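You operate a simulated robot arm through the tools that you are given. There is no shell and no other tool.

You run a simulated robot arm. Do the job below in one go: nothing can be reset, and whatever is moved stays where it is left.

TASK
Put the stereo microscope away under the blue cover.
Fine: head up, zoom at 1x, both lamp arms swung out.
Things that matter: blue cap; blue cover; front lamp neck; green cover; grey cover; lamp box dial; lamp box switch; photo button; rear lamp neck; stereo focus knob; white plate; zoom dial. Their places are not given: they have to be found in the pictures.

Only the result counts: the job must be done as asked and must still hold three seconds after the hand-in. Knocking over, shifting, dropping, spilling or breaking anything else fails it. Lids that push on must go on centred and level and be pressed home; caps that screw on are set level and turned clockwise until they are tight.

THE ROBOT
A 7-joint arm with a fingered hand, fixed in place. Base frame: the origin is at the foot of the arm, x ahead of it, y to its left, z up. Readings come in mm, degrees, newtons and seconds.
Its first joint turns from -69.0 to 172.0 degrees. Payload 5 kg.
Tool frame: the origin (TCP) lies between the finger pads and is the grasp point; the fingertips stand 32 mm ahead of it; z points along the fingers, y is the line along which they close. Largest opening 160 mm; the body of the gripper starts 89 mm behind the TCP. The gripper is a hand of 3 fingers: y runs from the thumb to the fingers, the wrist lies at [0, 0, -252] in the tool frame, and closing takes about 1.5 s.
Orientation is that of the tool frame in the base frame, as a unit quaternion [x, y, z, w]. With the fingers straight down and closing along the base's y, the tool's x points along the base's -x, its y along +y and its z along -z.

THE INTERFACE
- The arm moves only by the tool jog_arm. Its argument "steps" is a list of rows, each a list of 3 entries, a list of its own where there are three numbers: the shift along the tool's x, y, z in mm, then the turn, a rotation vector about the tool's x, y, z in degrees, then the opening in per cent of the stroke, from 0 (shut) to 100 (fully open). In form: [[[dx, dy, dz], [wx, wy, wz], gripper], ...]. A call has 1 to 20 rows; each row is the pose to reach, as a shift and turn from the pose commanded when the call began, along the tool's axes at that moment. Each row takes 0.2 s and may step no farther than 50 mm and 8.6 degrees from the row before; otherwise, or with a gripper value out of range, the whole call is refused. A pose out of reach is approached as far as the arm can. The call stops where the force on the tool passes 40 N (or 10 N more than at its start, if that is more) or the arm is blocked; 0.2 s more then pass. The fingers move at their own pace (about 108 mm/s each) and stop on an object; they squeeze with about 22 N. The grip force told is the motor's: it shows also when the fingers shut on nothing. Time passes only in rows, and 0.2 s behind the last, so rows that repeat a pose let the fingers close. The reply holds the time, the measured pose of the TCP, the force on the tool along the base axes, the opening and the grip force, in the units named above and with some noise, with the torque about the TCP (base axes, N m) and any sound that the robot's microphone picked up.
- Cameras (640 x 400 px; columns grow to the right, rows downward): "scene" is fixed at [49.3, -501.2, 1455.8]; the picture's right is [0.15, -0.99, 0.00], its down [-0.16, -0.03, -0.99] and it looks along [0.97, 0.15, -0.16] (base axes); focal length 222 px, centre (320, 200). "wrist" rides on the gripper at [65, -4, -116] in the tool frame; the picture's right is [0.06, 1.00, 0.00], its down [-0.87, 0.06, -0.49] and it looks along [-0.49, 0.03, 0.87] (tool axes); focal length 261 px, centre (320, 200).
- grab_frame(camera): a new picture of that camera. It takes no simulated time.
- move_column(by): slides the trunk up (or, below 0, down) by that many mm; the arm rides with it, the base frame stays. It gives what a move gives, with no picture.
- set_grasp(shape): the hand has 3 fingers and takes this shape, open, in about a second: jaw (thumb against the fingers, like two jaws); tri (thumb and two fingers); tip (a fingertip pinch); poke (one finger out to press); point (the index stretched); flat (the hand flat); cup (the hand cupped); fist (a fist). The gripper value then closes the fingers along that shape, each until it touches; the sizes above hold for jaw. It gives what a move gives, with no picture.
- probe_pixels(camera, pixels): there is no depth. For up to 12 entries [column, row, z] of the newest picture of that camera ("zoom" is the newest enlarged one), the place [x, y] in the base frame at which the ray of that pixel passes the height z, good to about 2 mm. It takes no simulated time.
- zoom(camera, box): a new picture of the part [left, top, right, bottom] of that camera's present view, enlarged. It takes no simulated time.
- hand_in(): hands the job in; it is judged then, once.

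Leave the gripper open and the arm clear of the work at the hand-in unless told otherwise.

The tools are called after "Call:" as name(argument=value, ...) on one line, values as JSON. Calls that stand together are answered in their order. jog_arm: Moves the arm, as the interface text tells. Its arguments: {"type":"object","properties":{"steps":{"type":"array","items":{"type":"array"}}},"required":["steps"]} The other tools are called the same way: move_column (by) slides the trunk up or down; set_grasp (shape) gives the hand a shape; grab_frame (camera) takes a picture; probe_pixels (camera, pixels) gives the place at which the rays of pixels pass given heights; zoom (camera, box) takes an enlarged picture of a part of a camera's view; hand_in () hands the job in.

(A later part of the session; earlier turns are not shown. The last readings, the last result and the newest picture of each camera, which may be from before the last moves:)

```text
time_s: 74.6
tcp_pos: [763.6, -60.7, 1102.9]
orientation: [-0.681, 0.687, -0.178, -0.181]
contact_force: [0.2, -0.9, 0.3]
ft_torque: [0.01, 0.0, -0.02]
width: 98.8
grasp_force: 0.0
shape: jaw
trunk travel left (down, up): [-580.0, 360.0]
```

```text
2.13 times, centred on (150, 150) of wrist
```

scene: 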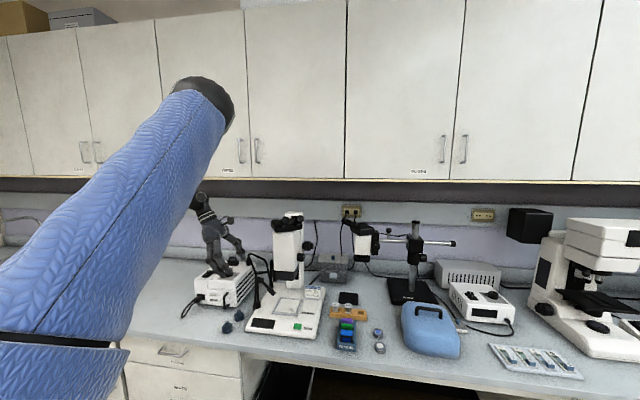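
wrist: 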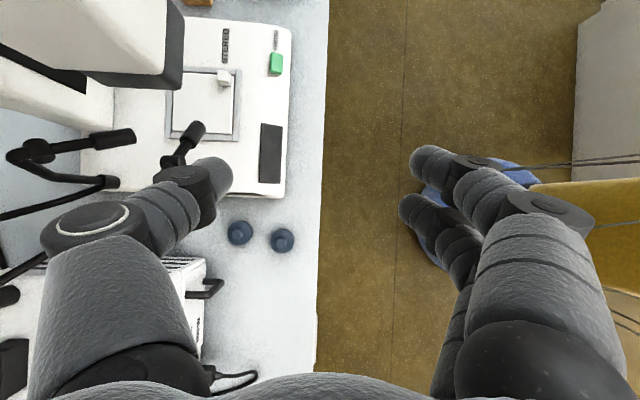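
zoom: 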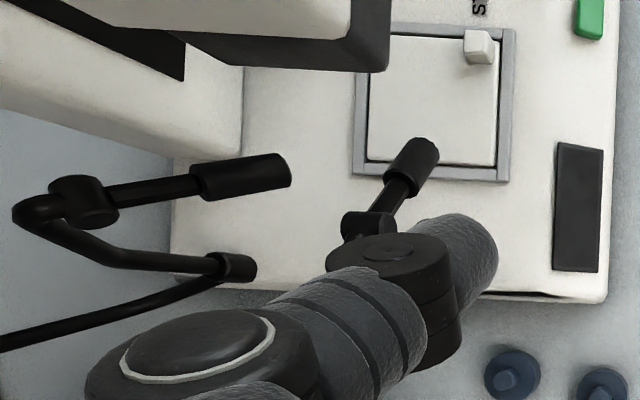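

I understand the geometry now: both lamps should swing clockwise (seen from above), toward front-left, away from the stage. Pushing with a single finger looks simplest; I'll check the "poke" shape.

Call:
set_grasp(shape="poke")

Call:
grab_frame(camera="wrist")

Call:
zoom(camera="scene", box=[180, 180, 280, 300])

```text
time_s: 75.5
tcp_pos: [762.9, -59.7, 1103.4]
orientation: [-0.681, 0.687, -0.178, -0.182]
contact_force: [0.6, 0.4, 0.4]
ft_torque: [0.03, -0.01, 0.03]
width: 0.2
grasp_force: 0.1
shape: poke
trunk travel left (down, up): [-580.0, 360.0]
```

```text
taken
```

wrist: 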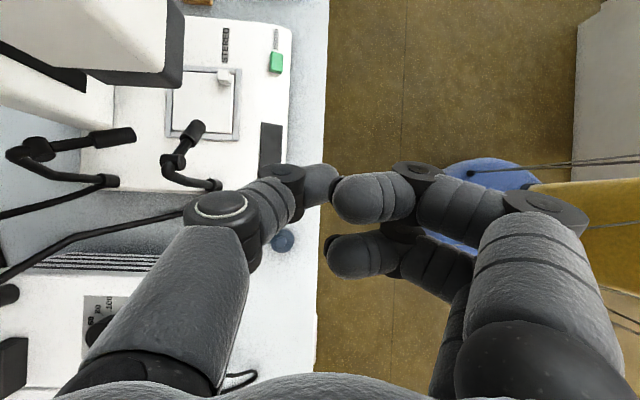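

```text
3.33 times, centred on (230, 240) of scene
```

zoom: 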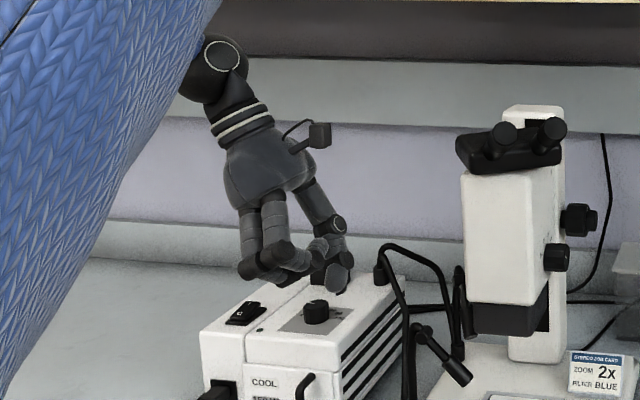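

In poke the thumb stands out at the centre and the others curl. And the view of both necks is now unobstructed; zooming in to measure.

Call:
zoom(camera="wrist", box=[0, 100, 240, 220])

```text
2.67 times, centred on (120, 160) of wrist
```

zoom: 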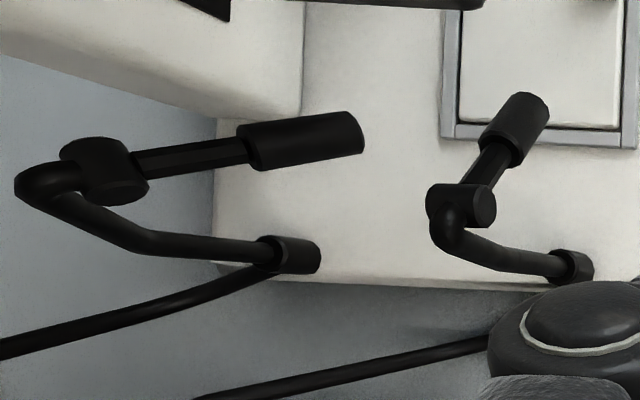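

Front neck: post (930,-80), knuckle (922,-97,940), lamp tip (920,-154,885). I'll use the open jaw: thumb on the rear (+x) side of the barrel, and push it clockwise. Back to jaw, then to a point above.

Call:
set_grasp(shape="jaw")

Call:
jog_arm(steps=[[[-8, -37.5, 15], [0, 0, 0], 50], [[-16, -75, 30], [0, 0, 0], 50], [[-24, -112.5, 45], [0, 0, 0], 50], [[-32.3, -150, 59.9], [0, 0, 0], 50], [[-32.3, -150, 59.9], [0, 0, 0], 50], [[-32.3, -150, 59.9], [0, 0, 0], 50]])

Call:
grab_frame(camera="wrist")

Call:
zoom(camera="scene", box=[210, 190, 330, 330])

```text
time_s: 76.4
tcp_pos: [762.4, -59.9, 1102.9]
orientation: [-0.681, 0.687, -0.178, -0.182]
contact_force: [0.5, -0.7, 0.0]
ft_torque: [-0.02, 0.02, 0.0]
width: 160.0
grasp_force: 0.0
shape: jaw
trunk travel left (down, up): [-580.0, 360.0]
```

```text
time_s: 77.8
tcp_pos: [913.3, -62.8, 1033.6]
orientation: [-0.681, 0.687, -0.178, -0.182]
contact_force: [-0.1, -0.1, -1.1]
ft_torque: [-0.01, 0.03, -0.01]
width: 80.4
grasp_force: 0.1
shape: jaw
trunk travel left (down, up): [-580.0, 360.0]
```

```text
taken
```

wrist: 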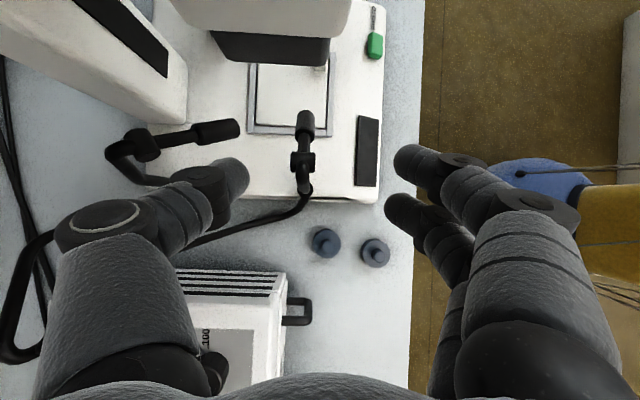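

```text
2.86 times, centred on (270, 260) of scene
```

zoom: 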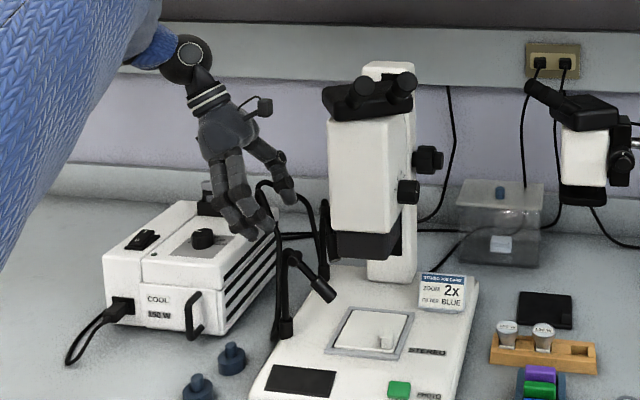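

The front lamp lies between thumb and fingers (305,130), at x≈928. Descending 150 mm along the hand axis around it.

Call:
jog_arm(steps=[[[0, -5.7, 20], [0, 0, 0], 45], [[0, -5.7, 55], [0, 0, 0], 45], [[0, -5.7, 90], [0, 0, 0], 45], [[0, -5.7, 115], [0, 0, 0], 45], [[0, -5.7, 135], [0, 0, 0], 45], [[0, -5.7, 148], [0, 0, 0], 45], [[0, -5.7, 148], [0, 0, 0], 45]])

Call:
grab_frame(camera="wrist")

Call:
zoom(camera="scene", box=[210, 190, 330, 330])

```text
time_s: 79.4
tcp_pos: [916.4, -135.3, 905.9]
orientation: [-0.681, 0.687, -0.178, -0.181]
contact_force: [0.0, -0.8, 0.1]
ft_torque: [-0.04, 0.01, -0.01]
width: 72.5
grasp_force: 0.1
shape: jaw
trunk travel left (down, up): [-580.0, 360.0]
```

```text
taken
```

wrist: 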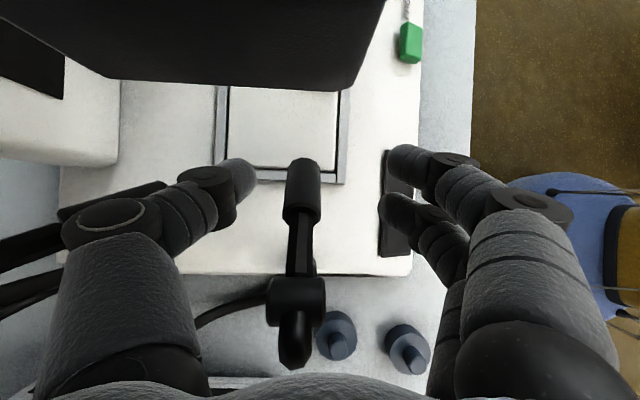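

```text
2.86 times, centred on (270, 260) of scene
```

zoom: 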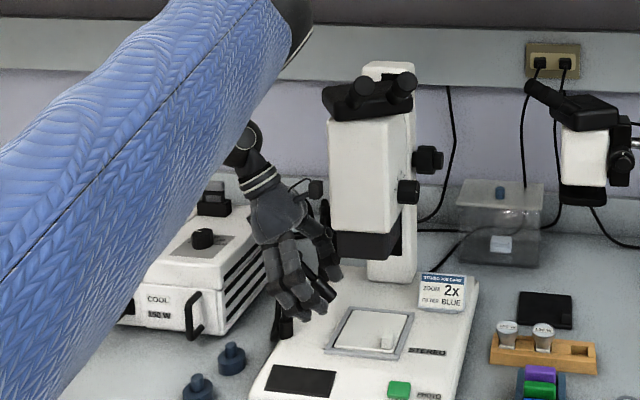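

No contact yet; the barrel is in the gap. Now pushing it toward the front with the thumb along an arc around the post.

Call:
jog_arm(steps=[[[1.7, 10, 1], [0, 0, 0], 45], [[3, 20, 1.7], [0, 0, 0], 45], [[4.3, 31, 2.5], [0, 0, 0], 45], [[2.5, 41, 1.4], [0, 0, 0], 45], [[0.6, 51.4, 0.3], [0, 0, 0], 45], [[-4, 60.5, -2.4], [0, 0, 0], 45], [[-8.9, 69.4, -5.2], [0, 0, 0], 45], [[-8.9, 69.4, -5.2], [0, 0, 0], 45]])

Call:
grab_frame(camera="wrist")

Call:
zoom(camera="scene", box=[210, 190, 330, 330])

```text
time_s: 81.2
tcp_pos: [847.9, -128.1, 905.4]
orientation: [-0.68, 0.688, -0.178, -0.182]
contact_force: [5.1, -11.7, 5.2]
ft_torque: [0.54, -0.06, -0.9]
width: 73.5
grasp_force: 0.0
shape: jaw
trunk travel left (down, up): [-580.0, 360.0]
```

```text
taken
```

wrist: 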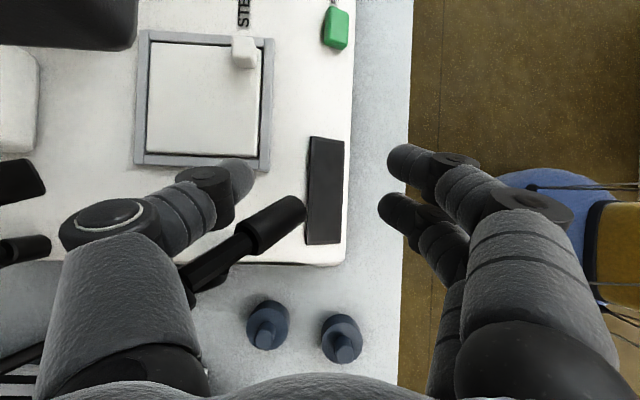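

```text
2.86 times, centred on (270, 260) of scene
```

zoom: 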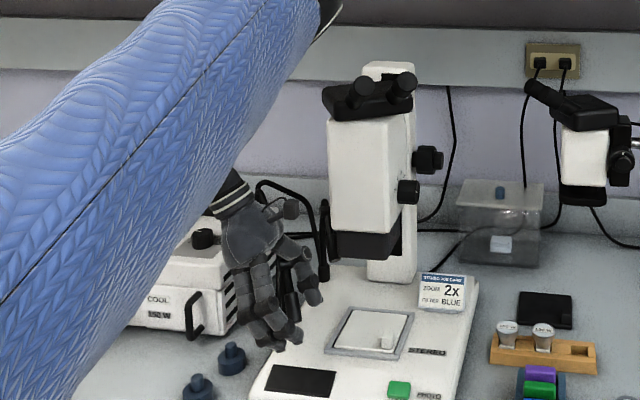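

It swung about 50° without trouble. Continuing the arc further round toward the left, watching the force.

Call:
jog_arm(steps=[[[-6.9, 7, -4], [0, 0, 0], 45], [[-14.2, 13, -8.2], [0, 0, 0], 45], [[-22.5, 16.5, -13], [0, 0, 0], 45], [[-31.3, 19.4, -18.1], [0, 0, 0], 45], [[-40.3, 20, -23.3], [0, 0, 0], 45], [[-49.4, 19, -28.5], [0, 0, 0], 45], [[-49.4, 19, -28.5], [0, 0, 0], 45]])

Call:
grab_frame(camera="wrist")

Call:
zoom(camera="scene", box=[210, 190, 330, 330])

```text
time_s: 81.7
tcp_pos: [843.0, -122.5, 906.1]
orientation: [-0.676, 0.691, -0.18, -0.183]
contact_force: [12.9, -20.2, -0.5]
ft_torque: [0.67, 0.47, -1.7]
width: 73.8
grasp_force: 0.0
shape: jaw
trunk travel left (down, up): [-580.0, 360.0]
stopped in row 2: the force on the tool passed its limit at 46 N (the readings are from after the stop); the commanded pose is now the measured one
```

```text
taken
```

wrist: 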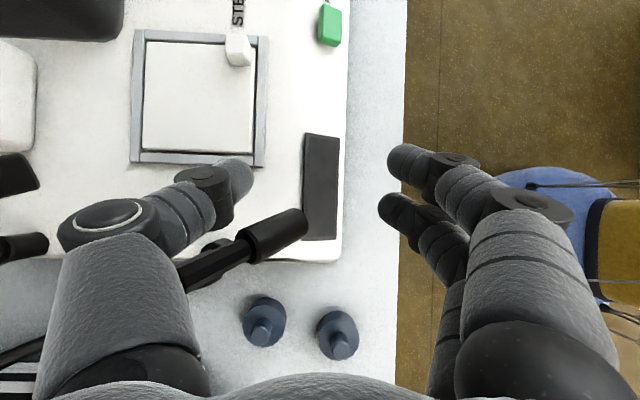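

```text
2.86 times, centred on (270, 260) of scene
```

zoom: 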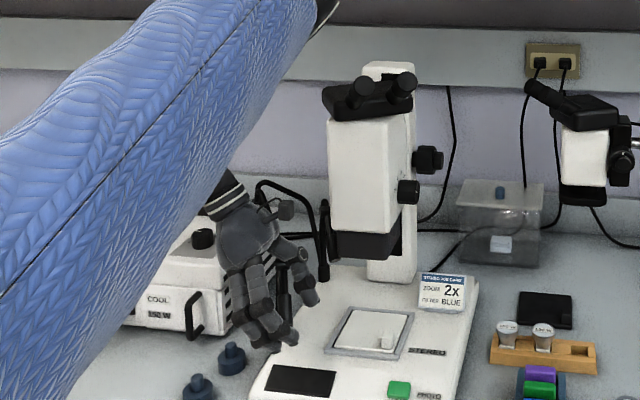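

The force limit tripped with the lamp ~62° swung. It may be the end stop, or the thumb fouling the knuckle. I'll back the thumb off and rise to look.

Call:
jog_arm(steps=[[[8, -8, 4], [0, 0, 0], 45], [[10, -12, 6], [0, 0, 0], 50], [[10, -12, -30], [0, 0, 0], 50], [[10, -12, -75], [0, 0, 0], 50], [[10, -12, -120], [0, 0, 0], 50], [[10, -12, -150], [0, 0, 0], 60], [[10, -12, -150], [0, 0, 0], 60]])

Call:
grab_frame(camera="wrist")

Call:
zoom(camera="scene", box=[210, 190, 330, 330])

```text
time_s: 83.3
tcp_pos: [854.5, -54.6, 1042.6]
orientation: [-0.678, 0.689, -0.18, -0.183]
contact_force: [-0.1, 0.4, 0.4]
ft_torque: [0.02, -0.01, 0.0]
width: 95.4
grasp_force: 0.1
shape: jaw
trunk travel left (down, up): [-580.0, 360.0]
```

```text
taken
```

wrist: 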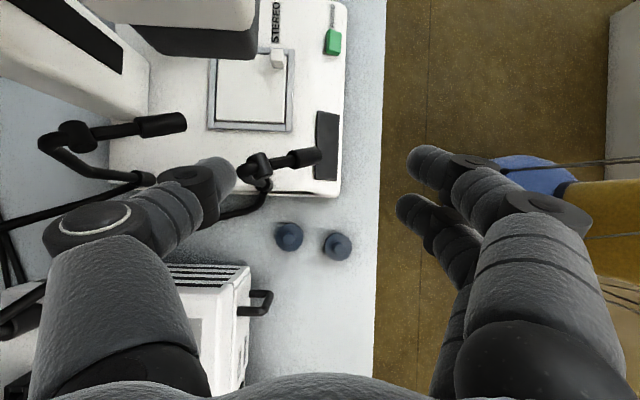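

```text
2.86 times, centred on (270, 260) of scene
```

zoom: 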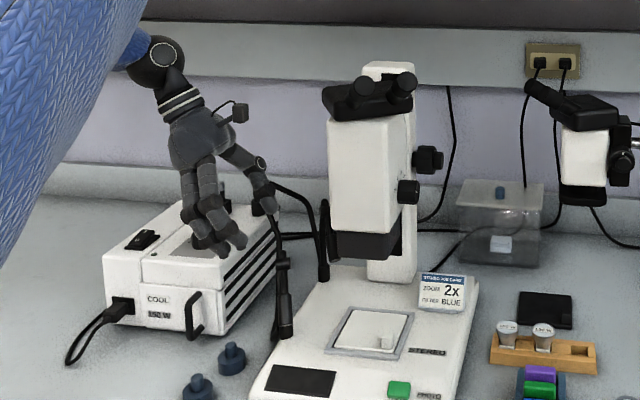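

The front lamp now points forward (~70° swung). I'll test if it goes further by pushing its tip to the left from its right side. Positioning the thumb right of the tip.

Call:
jog_arm(steps=[[[3.4, 41.5, 0], [0, 0, 0], 60], [[3.4, 41.5, 40], [0, 0, 0], 60], [[3.4, 41.5, 80], [0, 0, 0], 60], [[3.4, 41.5, 120], [0, 0, 0], 60], [[3.4, 41.5, 145], [0, 0, 0], 60], [[3.4, 41.5, 160.9], [0, 0, 0], 60], [[3.4, 41.5, 160.9], [0, 0, 0], 60]])

Call:
grab_frame(camera="wrist")

```text
time_s: 84.9
tcp_pos: [811.0, -138.2, 904.8]
orientation: [-0.678, 0.689, -0.18, -0.183]
contact_force: [0.8, -0.8, 0.2]
ft_torque: [-0.01, 0.03, 0.01]
width: 95.4
grasp_force: 0.0
shape: jaw
trunk travel left (down, up): [-580.0, 360.0]
```

```text
taken
```

wrist: 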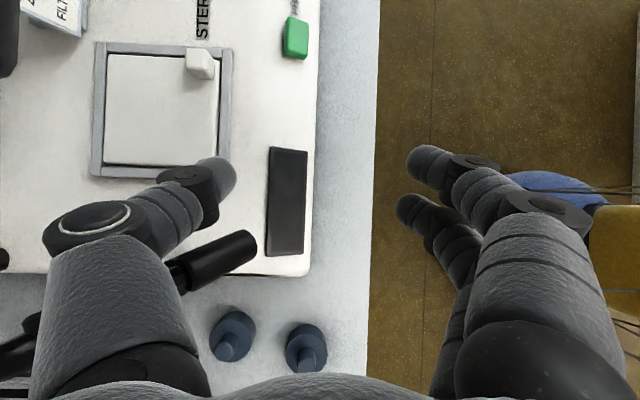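

The thumb is right of the lamp tip (245,245). Pushing left (+y) in small steps.

Call:
jog_arm(steps=[[[-7, 0, -4], [0, 0, 0], 60], [[-13.9, 0, -8], [0, 0, 0], 60], [[-20.8, 0, -12], [0, 0, 0], 60], [[-26, 0, -15], [0, 0, 0], 60], [[-31.2, 0, -18], [0, 0, 0], 60], [[-36.4, 0, -21], [0, 0, 0], 60], [[-41.6, 0, -24], [0, 0, 0], 60], [[-46.8, 0, -27], [0, 0, 0], 60], [[-52, 0, -30], [0, 0, 0], 60], [[-52, 0, -30], [0, 0, 0], 60]])

Call:
grab_frame(camera="wrist")

```text
time_s: 86.0
tcp_pos: [812.0, -109.0, 907.0]
orientation: [-0.673, 0.692, -0.184, -0.186]
contact_force: [-7.6, -32.2, 7.6]
ft_torque: [-0.03, -0.5, -2.01]
width: 92.2
grasp_force: 0.0
shape: jaw
trunk travel left (down, up): [-580.0, 360.0]
stopped in row 5: the force on the tool passed its limit at 44 N (the readings are from after the stop); the commanded pose is now the measured one
```

```text
taken
```

wrist: 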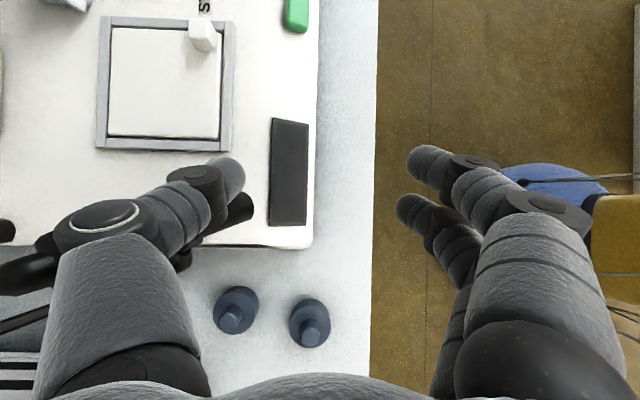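

The front lamp did not move at 44 N: it is at its outer stop, good. Now I back off and rise, then roll the hand +90° for the rear lamp.

Call:
jog_arm(steps=[[[12, 6, 7], [0, 0, 0], 60], [[15, 10, -30], [0, 0, 0], 60], [[15, 10, -75], [0, 0, 0], 60], [[15, 10, -120], [0, 0, 0], 60], [[10, 10, -165], [0, 0, 0], 60], [[0, 10, -200], [0, 0, 0], 60]])

Call:
jog_arm(steps=[[[0, 0, 0], [0, 0, 8.2], 60], [[0, 0, 0], [0, 0, 16.4], 60], [[0, 0, 0], [0, 0, 24.6], 60], [[0, 0, 0], [0, 0, 32.7], 60], [[0, 0, 0], [0, 0, 40.9], 60], [[0, 0, 0], [0, 0, 49.1], 60], [[0, 0, 0], [0, 0, 57.3], 60], [[0, 0, 0], [0, 0, 65.5], 60], [[0, 0, 0], [0, 0, 73.6], 60], [[0, 0, 0], [0, 0, 81.8], 60], [[0, 0, 0], [0, 0, 90], 60], [[0, 0, 0], [0, 0, 90], 60]])

Call:
grab_frame(camera="wrist")

Call:
grab_frame(camera="scene")

```text
time_s: 87.5
tcp_pos: [805.0, -3.6, 1077.3]
orientation: [-0.676, 0.69, -0.183, -0.184]
contact_force: [0.3, 0.1, -0.5]
ft_torque: [-0.01, -0.02, -0.03]
width: 95.7
grasp_force: 0.0
shape: jaw
trunk travel left (down, up): [-580.0, 360.0]
```

```text
time_s: 90.0
tcp_pos: [805.2, -4.8, 1078.3]
orientation: [0.011, 0.966, -0.26, -0.001]
contact_force: [0.2, 0.7, 0.4]
ft_torque: [-0.01, -0.01, -0.02]
width: 95.5
grasp_force: 0.1
shape: jaw
trunk travel left (down, up): [-580.0, 360.0]
```

```text
taken
```

wrist: 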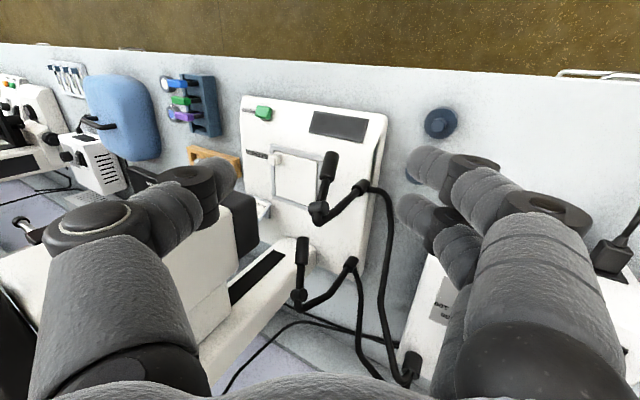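

```text
taken
```

scene: 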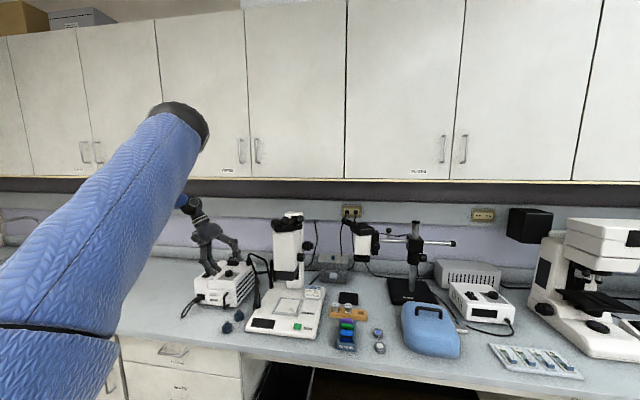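

Excellent view of both necks and the cables. Zooming in.

Call:
zoom(camera="wrist", box=[220, 130, 440, 390])

```text
1.54 times, centred on (330, 260) of wrist
```

zoom: 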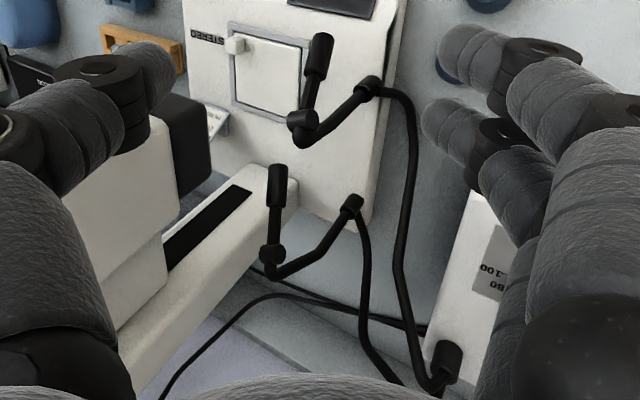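

Rear lamp: post (1106,-78), knuckle (1090,-108,930), tip (1018,-138,880). I'll move over it at height, then look before going down.

Call:
jog_arm(steps=[[[-44.6, -3.5, 2], [0, 0, 0], 50], [[-89.2, -7, 4], [0, 0, 0], 40], [[-133.8, -10.4, 6], [0, 0, 0], 34], [[-178.4, -13.8, 8], [0, 0, 0], 34], [[-223, -17.3, 10], [0, 0, 0], 34], [[-223, -17.3, 90], [0, 0, 0], 34]])

```text
refused: row 6 steps farther than a row can; nothing moved
```

Call:
jog_arm(steps=[[[-44.6, -3.5, 2], [0, 0, 0], 50], [[-89.2, -7, 4], [0, 0, 0], 40], [[-133.8, -10.4, 6], [0, 0, 0], 34], [[-178.4, -13.8, 8], [0, 0, 0], 34], [[-223, -17.3, 10], [0, 0, 0], 34], [[-223, -17.3, 50], [0, 0, 0], 34], [[-223, -17.3, 90], [0, 0, 0], 34], [[-223, -17.3, 90], [0, 0, 0], 34]])

Call:
grab_frame(camera="wrist")

Call:
zoom(camera="scene", box=[210, 190, 330, 330])

```text
time_s: 91.8
tcp_pos: [978.8, -86.0, 994.8]
orientation: [0.005, 0.969, -0.248, 0.017]
contact_force: [-0.3, 0.0, 0.0]
ft_torque: [0.03, -0.03, -0.01]
width: 54.8
grasp_force: 0.0
shape: jaw
out of reach, approached as far as the arm can: row 3, 4, 5, 6, 7, 8
trunk travel left (down, up): [-580.0, 360.0]
```

```text
taken
```

wrist: 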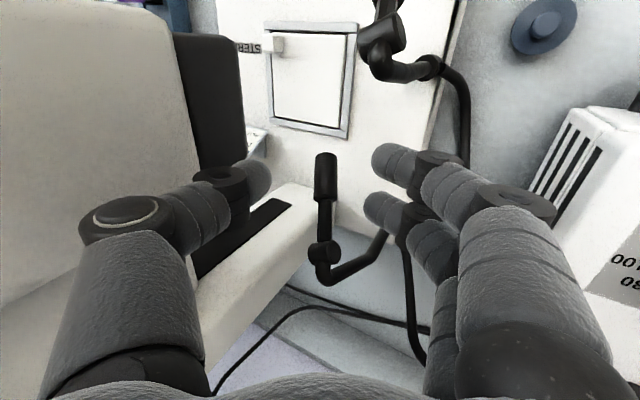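

```text
2.86 times, centred on (270, 260) of scene
```

zoom: 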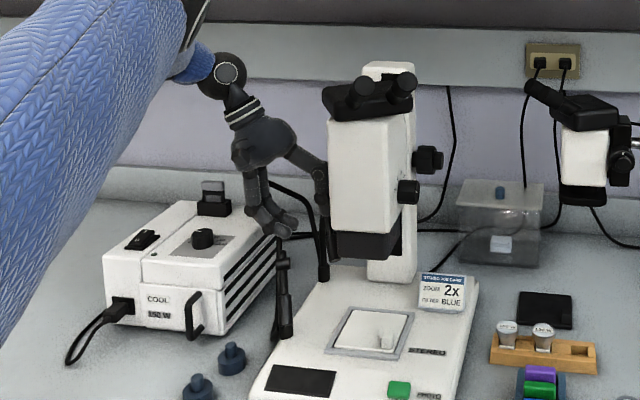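

The arm cannot extend that far at this height relation. I'll retreat a bit, change the trunk height, and try again.

Call:
jog_arm(steps=[[[0, 0, -45], [0, 0, 0], 34], [[0, 0, -90], [0, 0, 0], 34], [[40, 0, -100], [0, 0, 0], 34], [[80, 0, -100], [0, 0, 0], 34], [[120, 0, -100], [0, 0, 0], 34]])

Call:
move_column(by=-80)

```text
time_s: 93.0
tcp_pos: [861.1, -35.3, 1081.6]
orientation: [0.01, 0.966, -0.259, 0.0]
contact_force: [-1.3, 0.2, -0.2]
ft_torque: [0.01, -0.04, 0.03]
width: 54.9
grasp_force: 0.0
shape: jaw
out of reach, approached as far as the arm can: row 1, 2, 3, 4
trunk travel left (down, up): [-580.0, 360.0]
```

```text
time_s: 94.2
tcp_pos: [862.9, -32.5, 1001.2]
orientation: [0.011, 0.966, -0.259, -0.001]
contact_force: [0.4, 0.5, -0.4]
ft_torque: [-0.01, -0.01, 0.01]
width: 54.7
grasp_force: 0.1
shape: jaw
trunk travel left (down, up): [-500.0, 440.0]
```

With the hand pointing down the arm only reaches ~980. With the trunk higher, the arm slopes down and may reach further. Raising the trunk 280 mm and trying again.

Call:
move_column(by=280)

Call:
jog_arm(steps=[[[0, 20, 40], [0, 0, 0], 34], [[0, 40, 80], [0, 0, 0], 34], [[0, 60, 120], [0, 0, 0], 34], [[-40, 70, 140], [0, 0, 0], 34], [[-80, 80, 150], [0, 0, 0], 34], [[-120, 85, 155], [0, 0, 0], 34], [[-165, 88, 158], [0, 0, 0], 34], [[-165, 88, 158], [0, 0, 0], 34]])

Call:
grab_frame(camera="wrist")

```text
time_s: 97.0
tcp_pos: [862.7, -33.0, 1279.9]
orientation: [0.011, 0.966, -0.26, -0.002]
contact_force: [-0.2, 0.0, 0.0]
ft_torque: [0.01, -0.02, 0.02]
width: 54.6
grasp_force: 0.1
shape: jaw
trunk travel left (down, up): [-780.0, 160.0]
```

```text
time_s: 98.8
tcp_pos: [983.1, -54.6, 1094.8]
orientation: [0.007, 0.968, -0.251, 0.01]
contact_force: [0.1, -0.3, -0.3]
ft_torque: [0.01, -0.05, 0.01]
width: 54.9
grasp_force: 0.0
shape: jaw
out of reach, approached as far as the arm can: row 6, 7, 8
trunk travel left (down, up): [-780.0, 160.0]
```

```text
taken
```

wrist: 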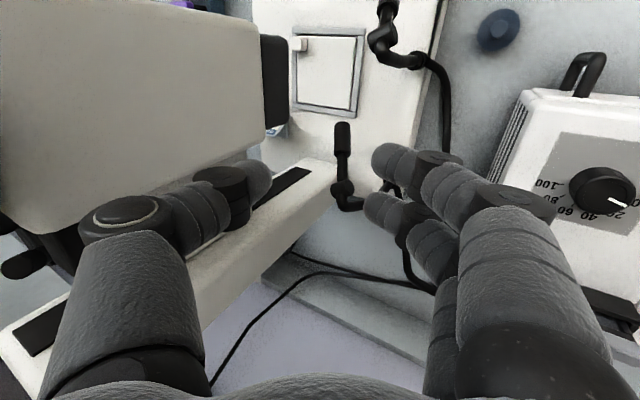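

Same limit (~983) for a hand pointing down, so the hand must also tilt forward. I retreat up, then tilt 22° forward and lean a bit more from the left.

Call:
jog_arm(steps=[[[30, -20, -35], [0, 0, 0], 34], [[60, -40, -70], [0, 0, 0], 34], [[90, -60, -104], [0, 0, 0], 34], [[90, -60, -104], [0, 0, 0], 34]])

Call:
jog_arm(steps=[[[0, 0, 0], [0, -7.3, 0], 34], [[0, 0, 0], [0, -14.6, 0], 34], [[0, 0, 0], [0, -22, 0], 34], [[0, 0, 0], [0, -22, 0], 34]])

Call:
move_column(by=-200)

```text
refused: row 1 steps farther than a row can; nothing moved
```

```text
time_s: 99.8
tcp_pos: [983.4, -54.1, 1093.0]
orientation: [-0.039, 0.948, -0.256, 0.183]
contact_force: [0.4, 0.4, 0.0]
ft_torque: [-0.01, 0.02, -0.01]
width: 54.8
grasp_force: 0.1
shape: jaw
trunk travel left (down, up): [-780.0, 160.0]
```

```text
time_s: 102.0
tcp_pos: [983.4, -53.9, 894.0]
orientation: [-0.04, 0.948, -0.256, 0.183]
contact_force: [-0.4, 0.3, -0.3]
ft_torque: [0.03, 0.01, 0.0]
width: 54.7
grasp_force: 0.0
shape: jaw
trunk travel left (down, up): [-580.0, 360.0]
```

The first jog was refused, so the trunk move took the hand lower than I wanted (z 894), luckily with no contact force. Looking before anything else.

Call:
grab_frame(camera="wrist")

Call:
zoom(camera="scene", box=[210, 190, 330, 330])

```text
taken
```

wrist: 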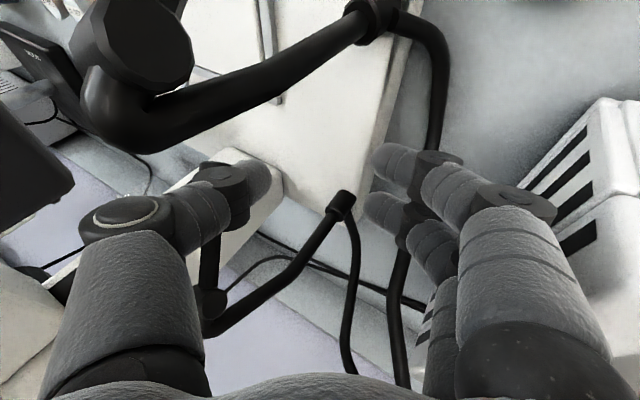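

```text
2.86 times, centred on (270, 260) of scene
```

zoom: 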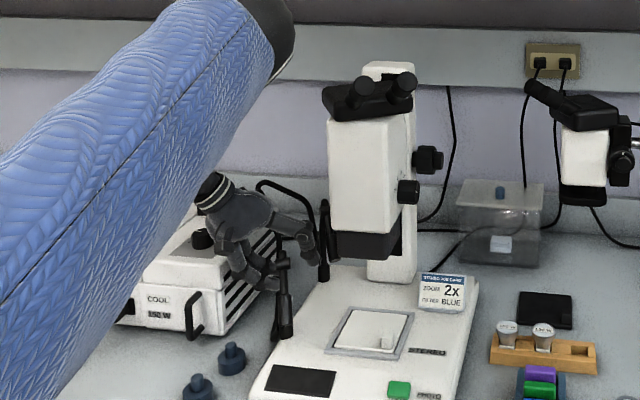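

Nothing was touched. I rise straight up 135 mm first.

Call:
jog_arm(steps=[[[-14.7, -22.5, -36], [0, 0, 0], 34], [[-29.4, -45, -72], [0, 0, 0], 34], [[-44.1, -67.5, -108], [0, 0, 0], 34], [[-44.1, -67.5, -108], [0, 0, 0], 34]])

Call:
grab_frame(camera="wrist")

```text
time_s: 103.0
tcp_pos: [985.0, -56.1, 1026.3]
orientation: [-0.04, 0.949, -0.256, 0.182]
contact_force: [-0.5, 0.7, -0.5]
ft_torque: [-0.01, -0.01, 0.03]
width: 54.4
grasp_force: 0.1
shape: jaw
trunk travel left (down, up): [-580.0, 360.0]
```

```text
taken
```

wrist: 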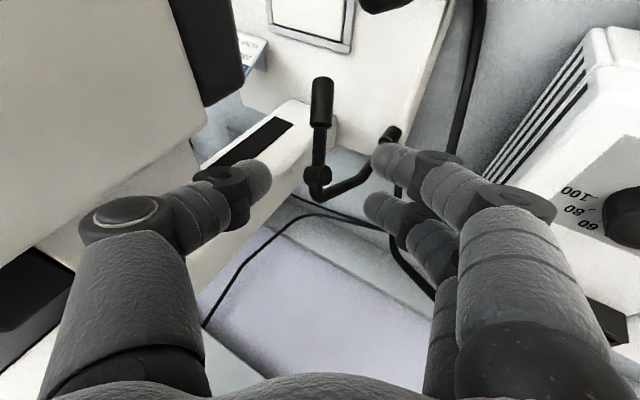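

Now add 8° more lean, and check the pose.

Call:
jog_arm(steps=[[[0, 0, 0], [3.7, 0, -1.45], 34], [[0, 0, 0], [7.4, -0.1, -2.9], 34], [[0, 0, 0], [7.4, -0.1, -2.9], 34]])

```text
time_s: 103.8
tcp_pos: [983.5, -56.1, 1028.3]
orientation: [-0.052, 0.928, -0.322, 0.179]
contact_force: [0.4, 0.5, -0.2]
ft_torque: [-0.02, -0.03, 0.02]
width: 55.0
grasp_force: 0.0
shape: jaw
trunk travel left (down, up): [-580.0, 360.0]
```

Moving onto the approach line and down 120 of 180 mm, then checking.

Call:
jog_arm(steps=[[[23.7, 28.8, 0.6], [0, 0, 0], 34], [[23.7, 28.8, 40.6], [0, 0, 0], 34], [[23.7, 28.8, 80.6], [0, 0, 0], 34], [[23.7, 28.8, 115.6], [0, 0, 0], 34], [[23.7, 28.8, 115.6], [0, 0, 0], 34]])

Call:
grab_frame(camera="wrist")

Call:
zoom(camera="scene", box=[230, 220, 310, 300])

```text
time_s: 105.0
tcp_pos: [1004.9, -103.6, 919.6]
orientation: [-0.051, 0.928, -0.322, 0.18]
contact_force: [-0.7, 0.5, 0.0]
ft_torque: [0.0, -0.02, -0.01]
width: 54.8
grasp_force: 0.1
shape: jaw
trunk travel left (down, up): [-580.0, 360.0]
```

```text
taken
```

wrist: 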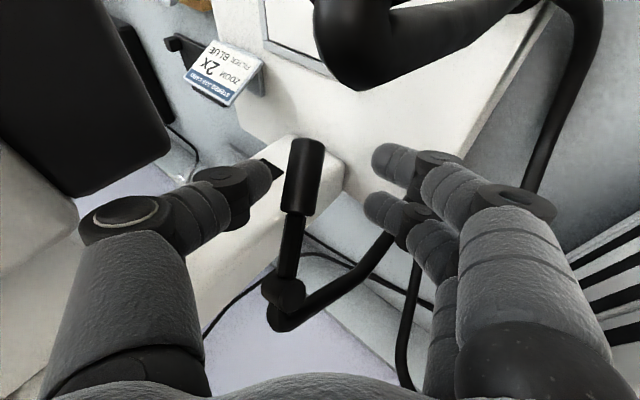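

```text
5.00 times, centred on (270, 260) of scene
```

zoom: 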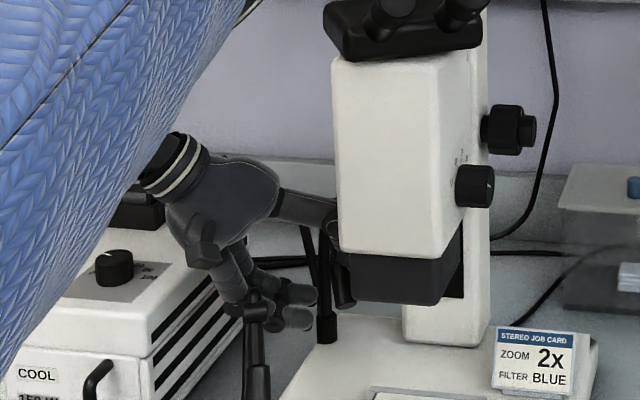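

The hand camera would hit the front neck if I continue. I back up 70 mm, and roll −25° so the camera passes higher.

Call:
jog_arm(steps=[[[0, 0, -35], [0, 0, 0], 34], [[0, 0, -70], [0, 0, 0], 34], [[0, 0, -70], [0, 0, -8.3], 34], [[0, 0, -70], [0, 0, -16.6], 34], [[0, 0, -70], [0, 0, -25], 34], [[0, 0, -70], [0, 0, -25], 34]])

Call:
grab_frame(camera="wrist")

```text
time_s: 106.4
tcp_pos: [978.8, -64.2, 971.2]
orientation: [-0.252, 0.895, -0.352, 0.105]
contact_force: [0.4, -0.9, -0.8]
ft_torque: [0.0, 0.02, 0.01]
width: 54.8
grasp_force: 0.1
shape: jaw
trunk travel left (down, up): [-580.0, 360.0]
```

```text
taken
```

wrist: 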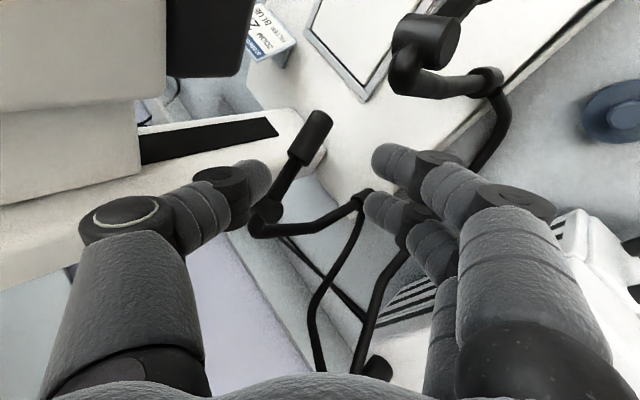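

Lamp axis at x=1040 is about (1040,-136,894). Sliding the open hand in around it.

Call:
jog_arm(steps=[[[-13.3, -15.5, 30], [0, 0, 0], 34], [[-13.3, -15.5, 65], [0, 0, 0], 34], [[-13.3, -15.5, 95], [0, 0, 0], 34], [[-13.3, -15.5, 115], [0, 0, 0], 34], [[-13.3, -15.5, 132.6], [0, 0, 0], 34], [[-13.3, -15.5, 132.6], [0, 0, 0], 34]])

Call:
grab_frame(camera="wrist")

Call:
zoom(camera="scene", box=[230, 220, 310, 300])

```text
time_s: 107.8
tcp_pos: [1044.5, -143.1, 885.8]
orientation: [-0.251, 0.895, -0.353, 0.106]
contact_force: [0.7, -0.3, -0.3]
ft_torque: [0.0, -0.02, 0.0]
width: 54.7
grasp_force: 0.1
shape: jaw
trunk travel left (down, up): [-580.0, 360.0]
```

```text
taken
```

wrist: 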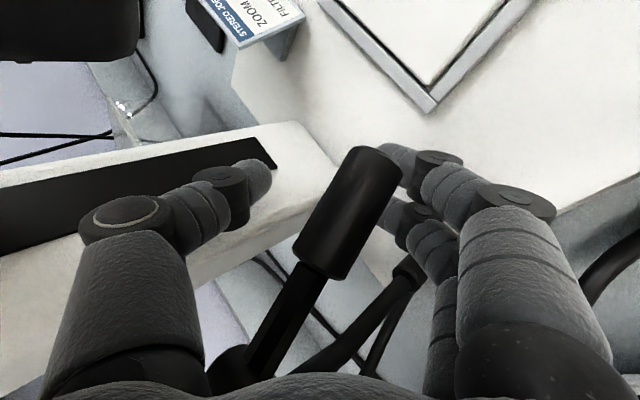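

```text
5.00 times, centred on (270, 260) of scene
```

zoom: 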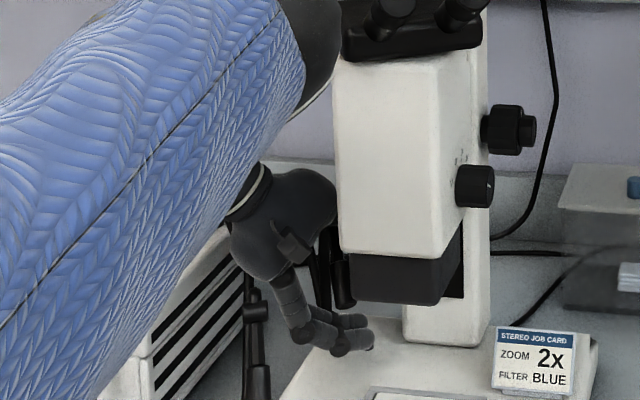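

The lamp lies in the gap. Now pushing it left/forward with the thumb along the arc around the rear post, first part.

Call:
jog_arm(steps=[[[-1.6, 9.5, -9], [0, 0, 0], 34], [[-3.2, 19.1, -17.9], [0, 0, 0], 34], [[-1.5, 26.7, -25], [0, 0, 0], 34], [[0.3, 34.4, -32.2], [0, 0, 0], 34], [[1.8, 41.5, -38.9], [0, 0, 0], 34], [[3.4, 48.7, -45.6], [0, 0, 0], 34], [[3.4, 48.7, -45.6], [0, 0, 0], 34]])

Call:
grab_frame(camera="wrist")

Call:
zoom(camera="scene", box=[230, 220, 310, 300])

```text
time_s: 109.4
tcp_pos: [1006.3, -86.9, 885.6]
orientation: [-0.251, 0.895, -0.352, 0.107]
contact_force: [2.4, -1.2, 1.1]
ft_torque: [0.0, 0.08, 0.03]
width: 55.6
grasp_force: 0.0
shape: jaw
trunk travel left (down, up): [-580.0, 360.0]
```

```text
taken
```

wrist: 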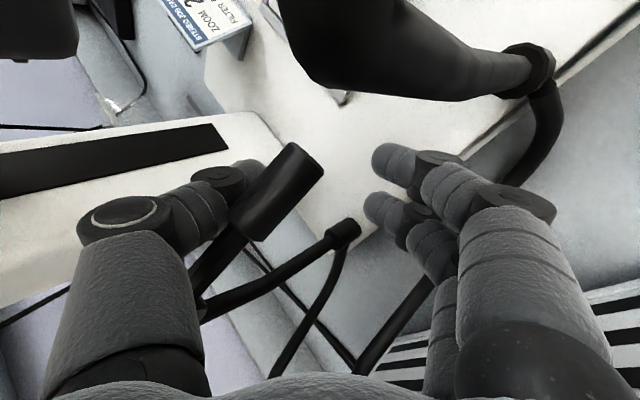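

```text
5.00 times, centred on (270, 260) of scene
```

zoom: 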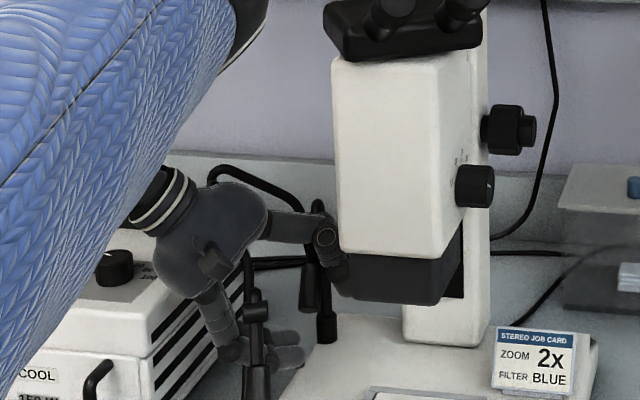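

It is turning with little force (2.4 N). Continuing.

Call:
jog_arm(steps=[[[-2.7, 6.7, -6.2], [0, 0, 0], 34], [[-5.4, 13.4, -12.5], [0, 0, 0], 34], [[-8.1, 20.2, -18.7], [0, 0, 0], 34], [[-10.9, 26.9, -25], [0, 0, 0], 34], [[-10.9, 26.9, -25], [0, 0, 0], 34]])

Call:
grab_frame(camera="wrist")

Call:
zoom(camera="scene", box=[230, 220, 310, 300])

```text
time_s: 110.6
tcp_pos: [995.6, -51.1, 883.4]
orientation: [-0.252, 0.895, -0.354, 0.104]
contact_force: [1.6, -1.6, 1.8]
ft_torque: [0.03, 0.05, 0.0]
width: 56.4
grasp_force: 0.1
shape: jaw
trunk travel left (down, up): [-580.0, 360.0]
```

```text
taken
```

wrist: 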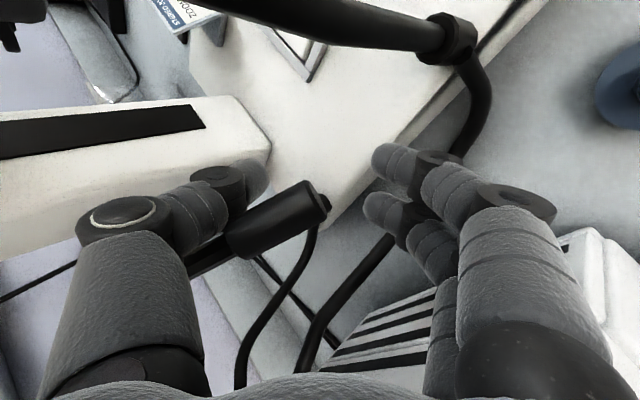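

```text
5.00 times, centred on (270, 260) of scene
```

zoom: 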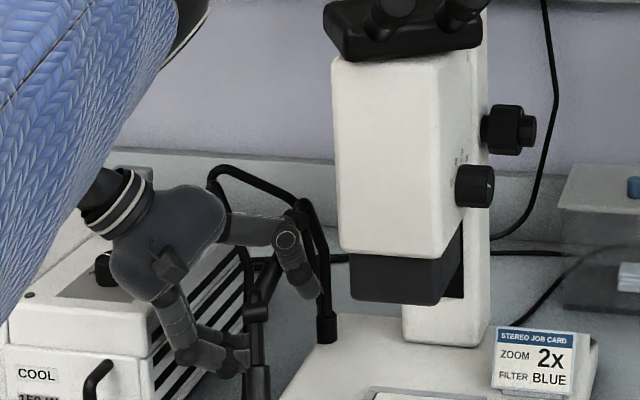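

Lamp now points forward. Continuing the last part toward the left until it stops.

Call:
jog_arm(steps=[[[-5.3, 6.3, -5.8], [0, 0, 0], 34], [[-12.2, 11.7, -10.8], [0, 0, 0], 34], [[-18.6, 16.6, -15.3], [0, 0, 0], 34], [[-24.5, 20.9, -19.2], [0, 0, 0], 34], [[-24.5, 20.9, -19.2], [0, 0, 0], 34]])

Call:
grab_frame(camera="wrist")

Call:
zoom(camera="scene", box=[230, 220, 310, 300])

```text
time_s: 111.3
tcp_pos: [997.6, -37.2, 885.4]
orientation: [-0.248, 0.894, -0.358, 0.102]
contact_force: [-11.2, -38.9, 2.5]
ft_torque: [0.63, 0.05, 2.0]
width: 51.2
grasp_force: 0.2
shape: jaw
trunk travel left (down, up): [-580.0, 360.0]
stopped in row 3: the force on the tool passed its limit at 47 N (the readings are from after the stop); the commanded pose is now the measured one
```

```text
taken
```

wrist: 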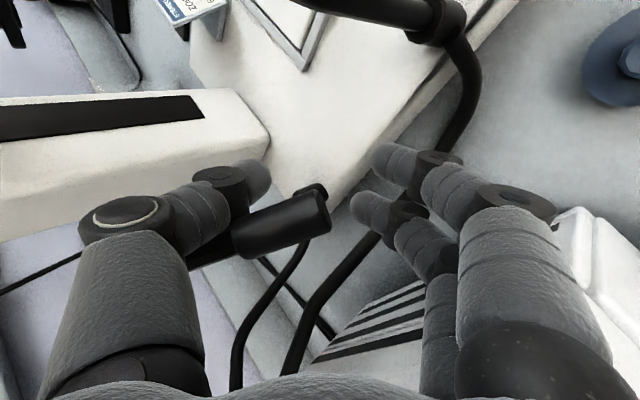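

```text
5.00 times, centred on (270, 260) of scene
```

zoom: 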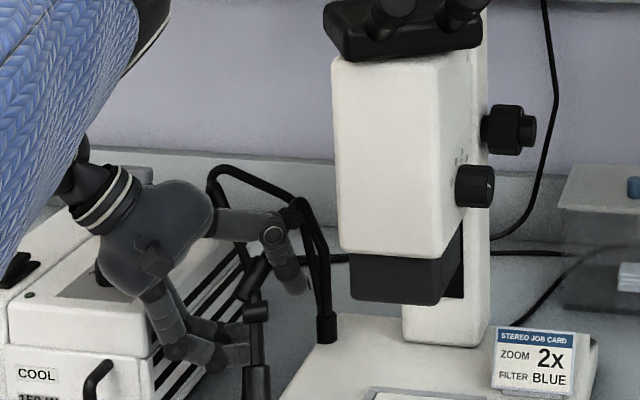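

47 N against a solid stop: the rear lamp is fully out as well. I ease the thumb off and withdraw along the hand's own axis.

Call:
jog_arm(steps=[[[3, -4, 4], [0, 0, 0], 36], [[3, -4, -20], [0, 0, 0], 36], [[3, -4, -60], [0, 0, 0], 36], [[3, -4, -100], [0, 0, 0], 36], [[3, -4, -140], [0, 0, 0], 36], [[3, -4, -180], [0, 0, 0], 36]])

Call:
grab_frame(camera="wrist")

Call:
zoom(camera="scene", box=[220, 210, 320, 330])

```text
time_s: 112.7
tcp_pos: [931.2, 68.5, 1019.1]
orientation: [-0.25, 0.895, -0.356, 0.103]
contact_force: [0.3, 0.8, -0.4]
ft_torque: [0.01, -0.01, 0.01]
width: 57.3
grasp_force: 0.1
shape: jaw
trunk travel left (down, up): [-580.0, 360.0]
```

```text
taken
```

wrist: 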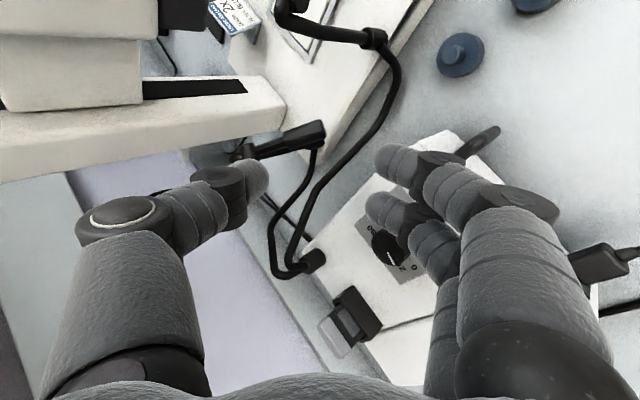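

```text
3.33 times, centred on (270, 270) of scene
```

zoom: 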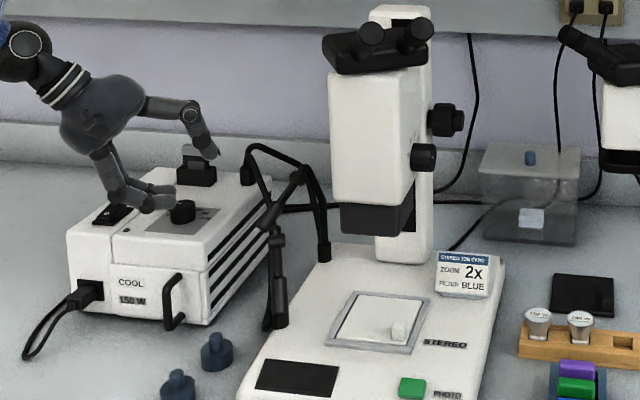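

Both lamp arms are out (rear one now points left-front), and the lamp box is untouched. Now the cover. I retreat to the front (700,-100,1120) first.

Call:
jog_arm(steps=[[[40.5, -12.5, -8.4], [0, 0, 0], 50], [[81, -25, -16.8], [0, 0, 0], 60], [[121.6, -37.6, -25.2], [0, 0, 0], 60], [[162, -50, -33.6], [0, 0, 0], 60], [[202.6, -62.7, -42], [0, 0, 0], 60], [[243, -75.3, -50.4], [0, 0, 0], 60], [[283.7, -87.8, -58.8], [0, 0, 0], 60]])

Call:
grab_frame(camera="scene")

```text
time_s: 114.3
tcp_pos: [698.4, -100.0, 1120.1]
orientation: [-0.25, 0.894, -0.356, 0.104]
contact_force: [-0.4, 0.1, 1.0]
ft_torque: [0.05, -0.01, 0.03]
width: 95.4
grasp_force: 0.1
shape: jaw
trunk travel left (down, up): [-580.0, 360.0]
```

```text
taken
```

scene: 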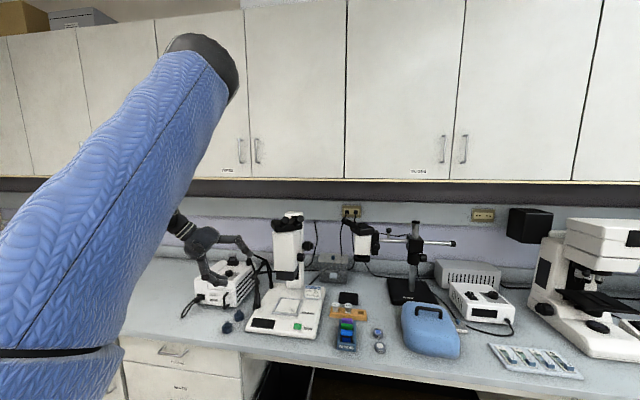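

Rolling −45° while moving right to about (650,-480,1120), to look at the cover from nearer.

Call:
jog_arm(steps=[[[26.9, -24.3, 22.3], [0, 0, -5], 60], [[53.8, -48.6, 44.7], [0, 0, -10], 60], [[80.7, -72.9, 67], [0, 0, -15], 60], [[107.6, -97.2, 89.3], [0, 0, -20], 60], [[134.4, -121.4, 111.7], [0, 0, -25], 60], [[161.3, -145.7, 134], [0, 0, -30], 60], [[188.2, -170, 156.3], [0, 0, -35], 60], [[215.1, -194.3, 178.7], [0, 0, -40], 60], [[242, -218.6, 201], [0, 0, -45], 60]])

Call:
grab_frame(camera="wrist")

Call:
grab_frame(camera="scene")

```text
time_s: 116.3
tcp_pos: [654.8, -469.9, 1120.1]
orientation: [-0.575, 0.731, -0.366, -0.038]
contact_force: [0.4, 0.0, 0.1]
ft_torque: [-0.01, 0.02, -0.01]
width: 95.6
grasp_force: 0.1
shape: jaw
out of reach, approached as far as the arm can: row 9
trunk travel left (down, up): [-580.0, 360.0]
```

```text
taken
```

wrist: 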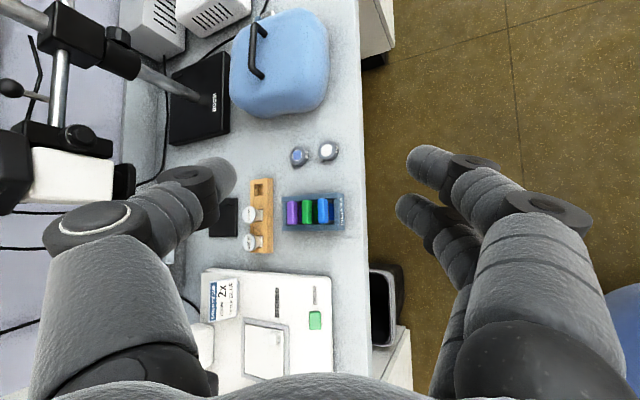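

```text
taken
```

scene: 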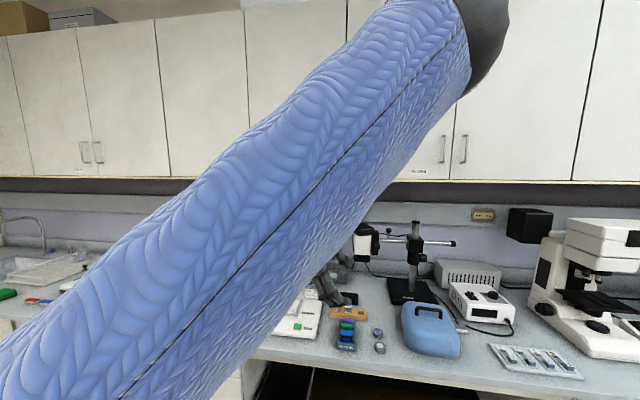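

The cover is at wrist (280,60), handle at (257,55). Zooming.

Call:
zoom(camera="wrist", box=[160, 0, 360, 140])

```text
2.86 times, centred on (260, 70) of wrist
```

zoom: 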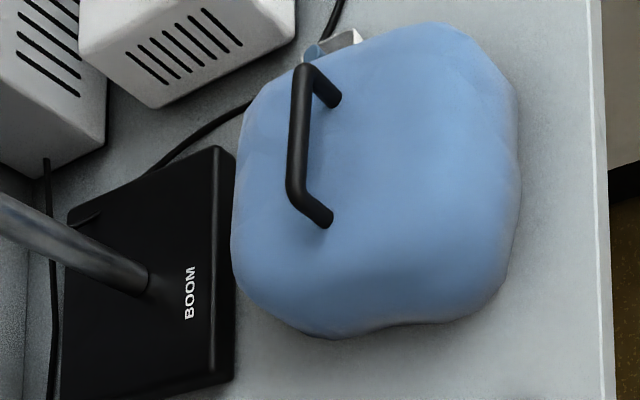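

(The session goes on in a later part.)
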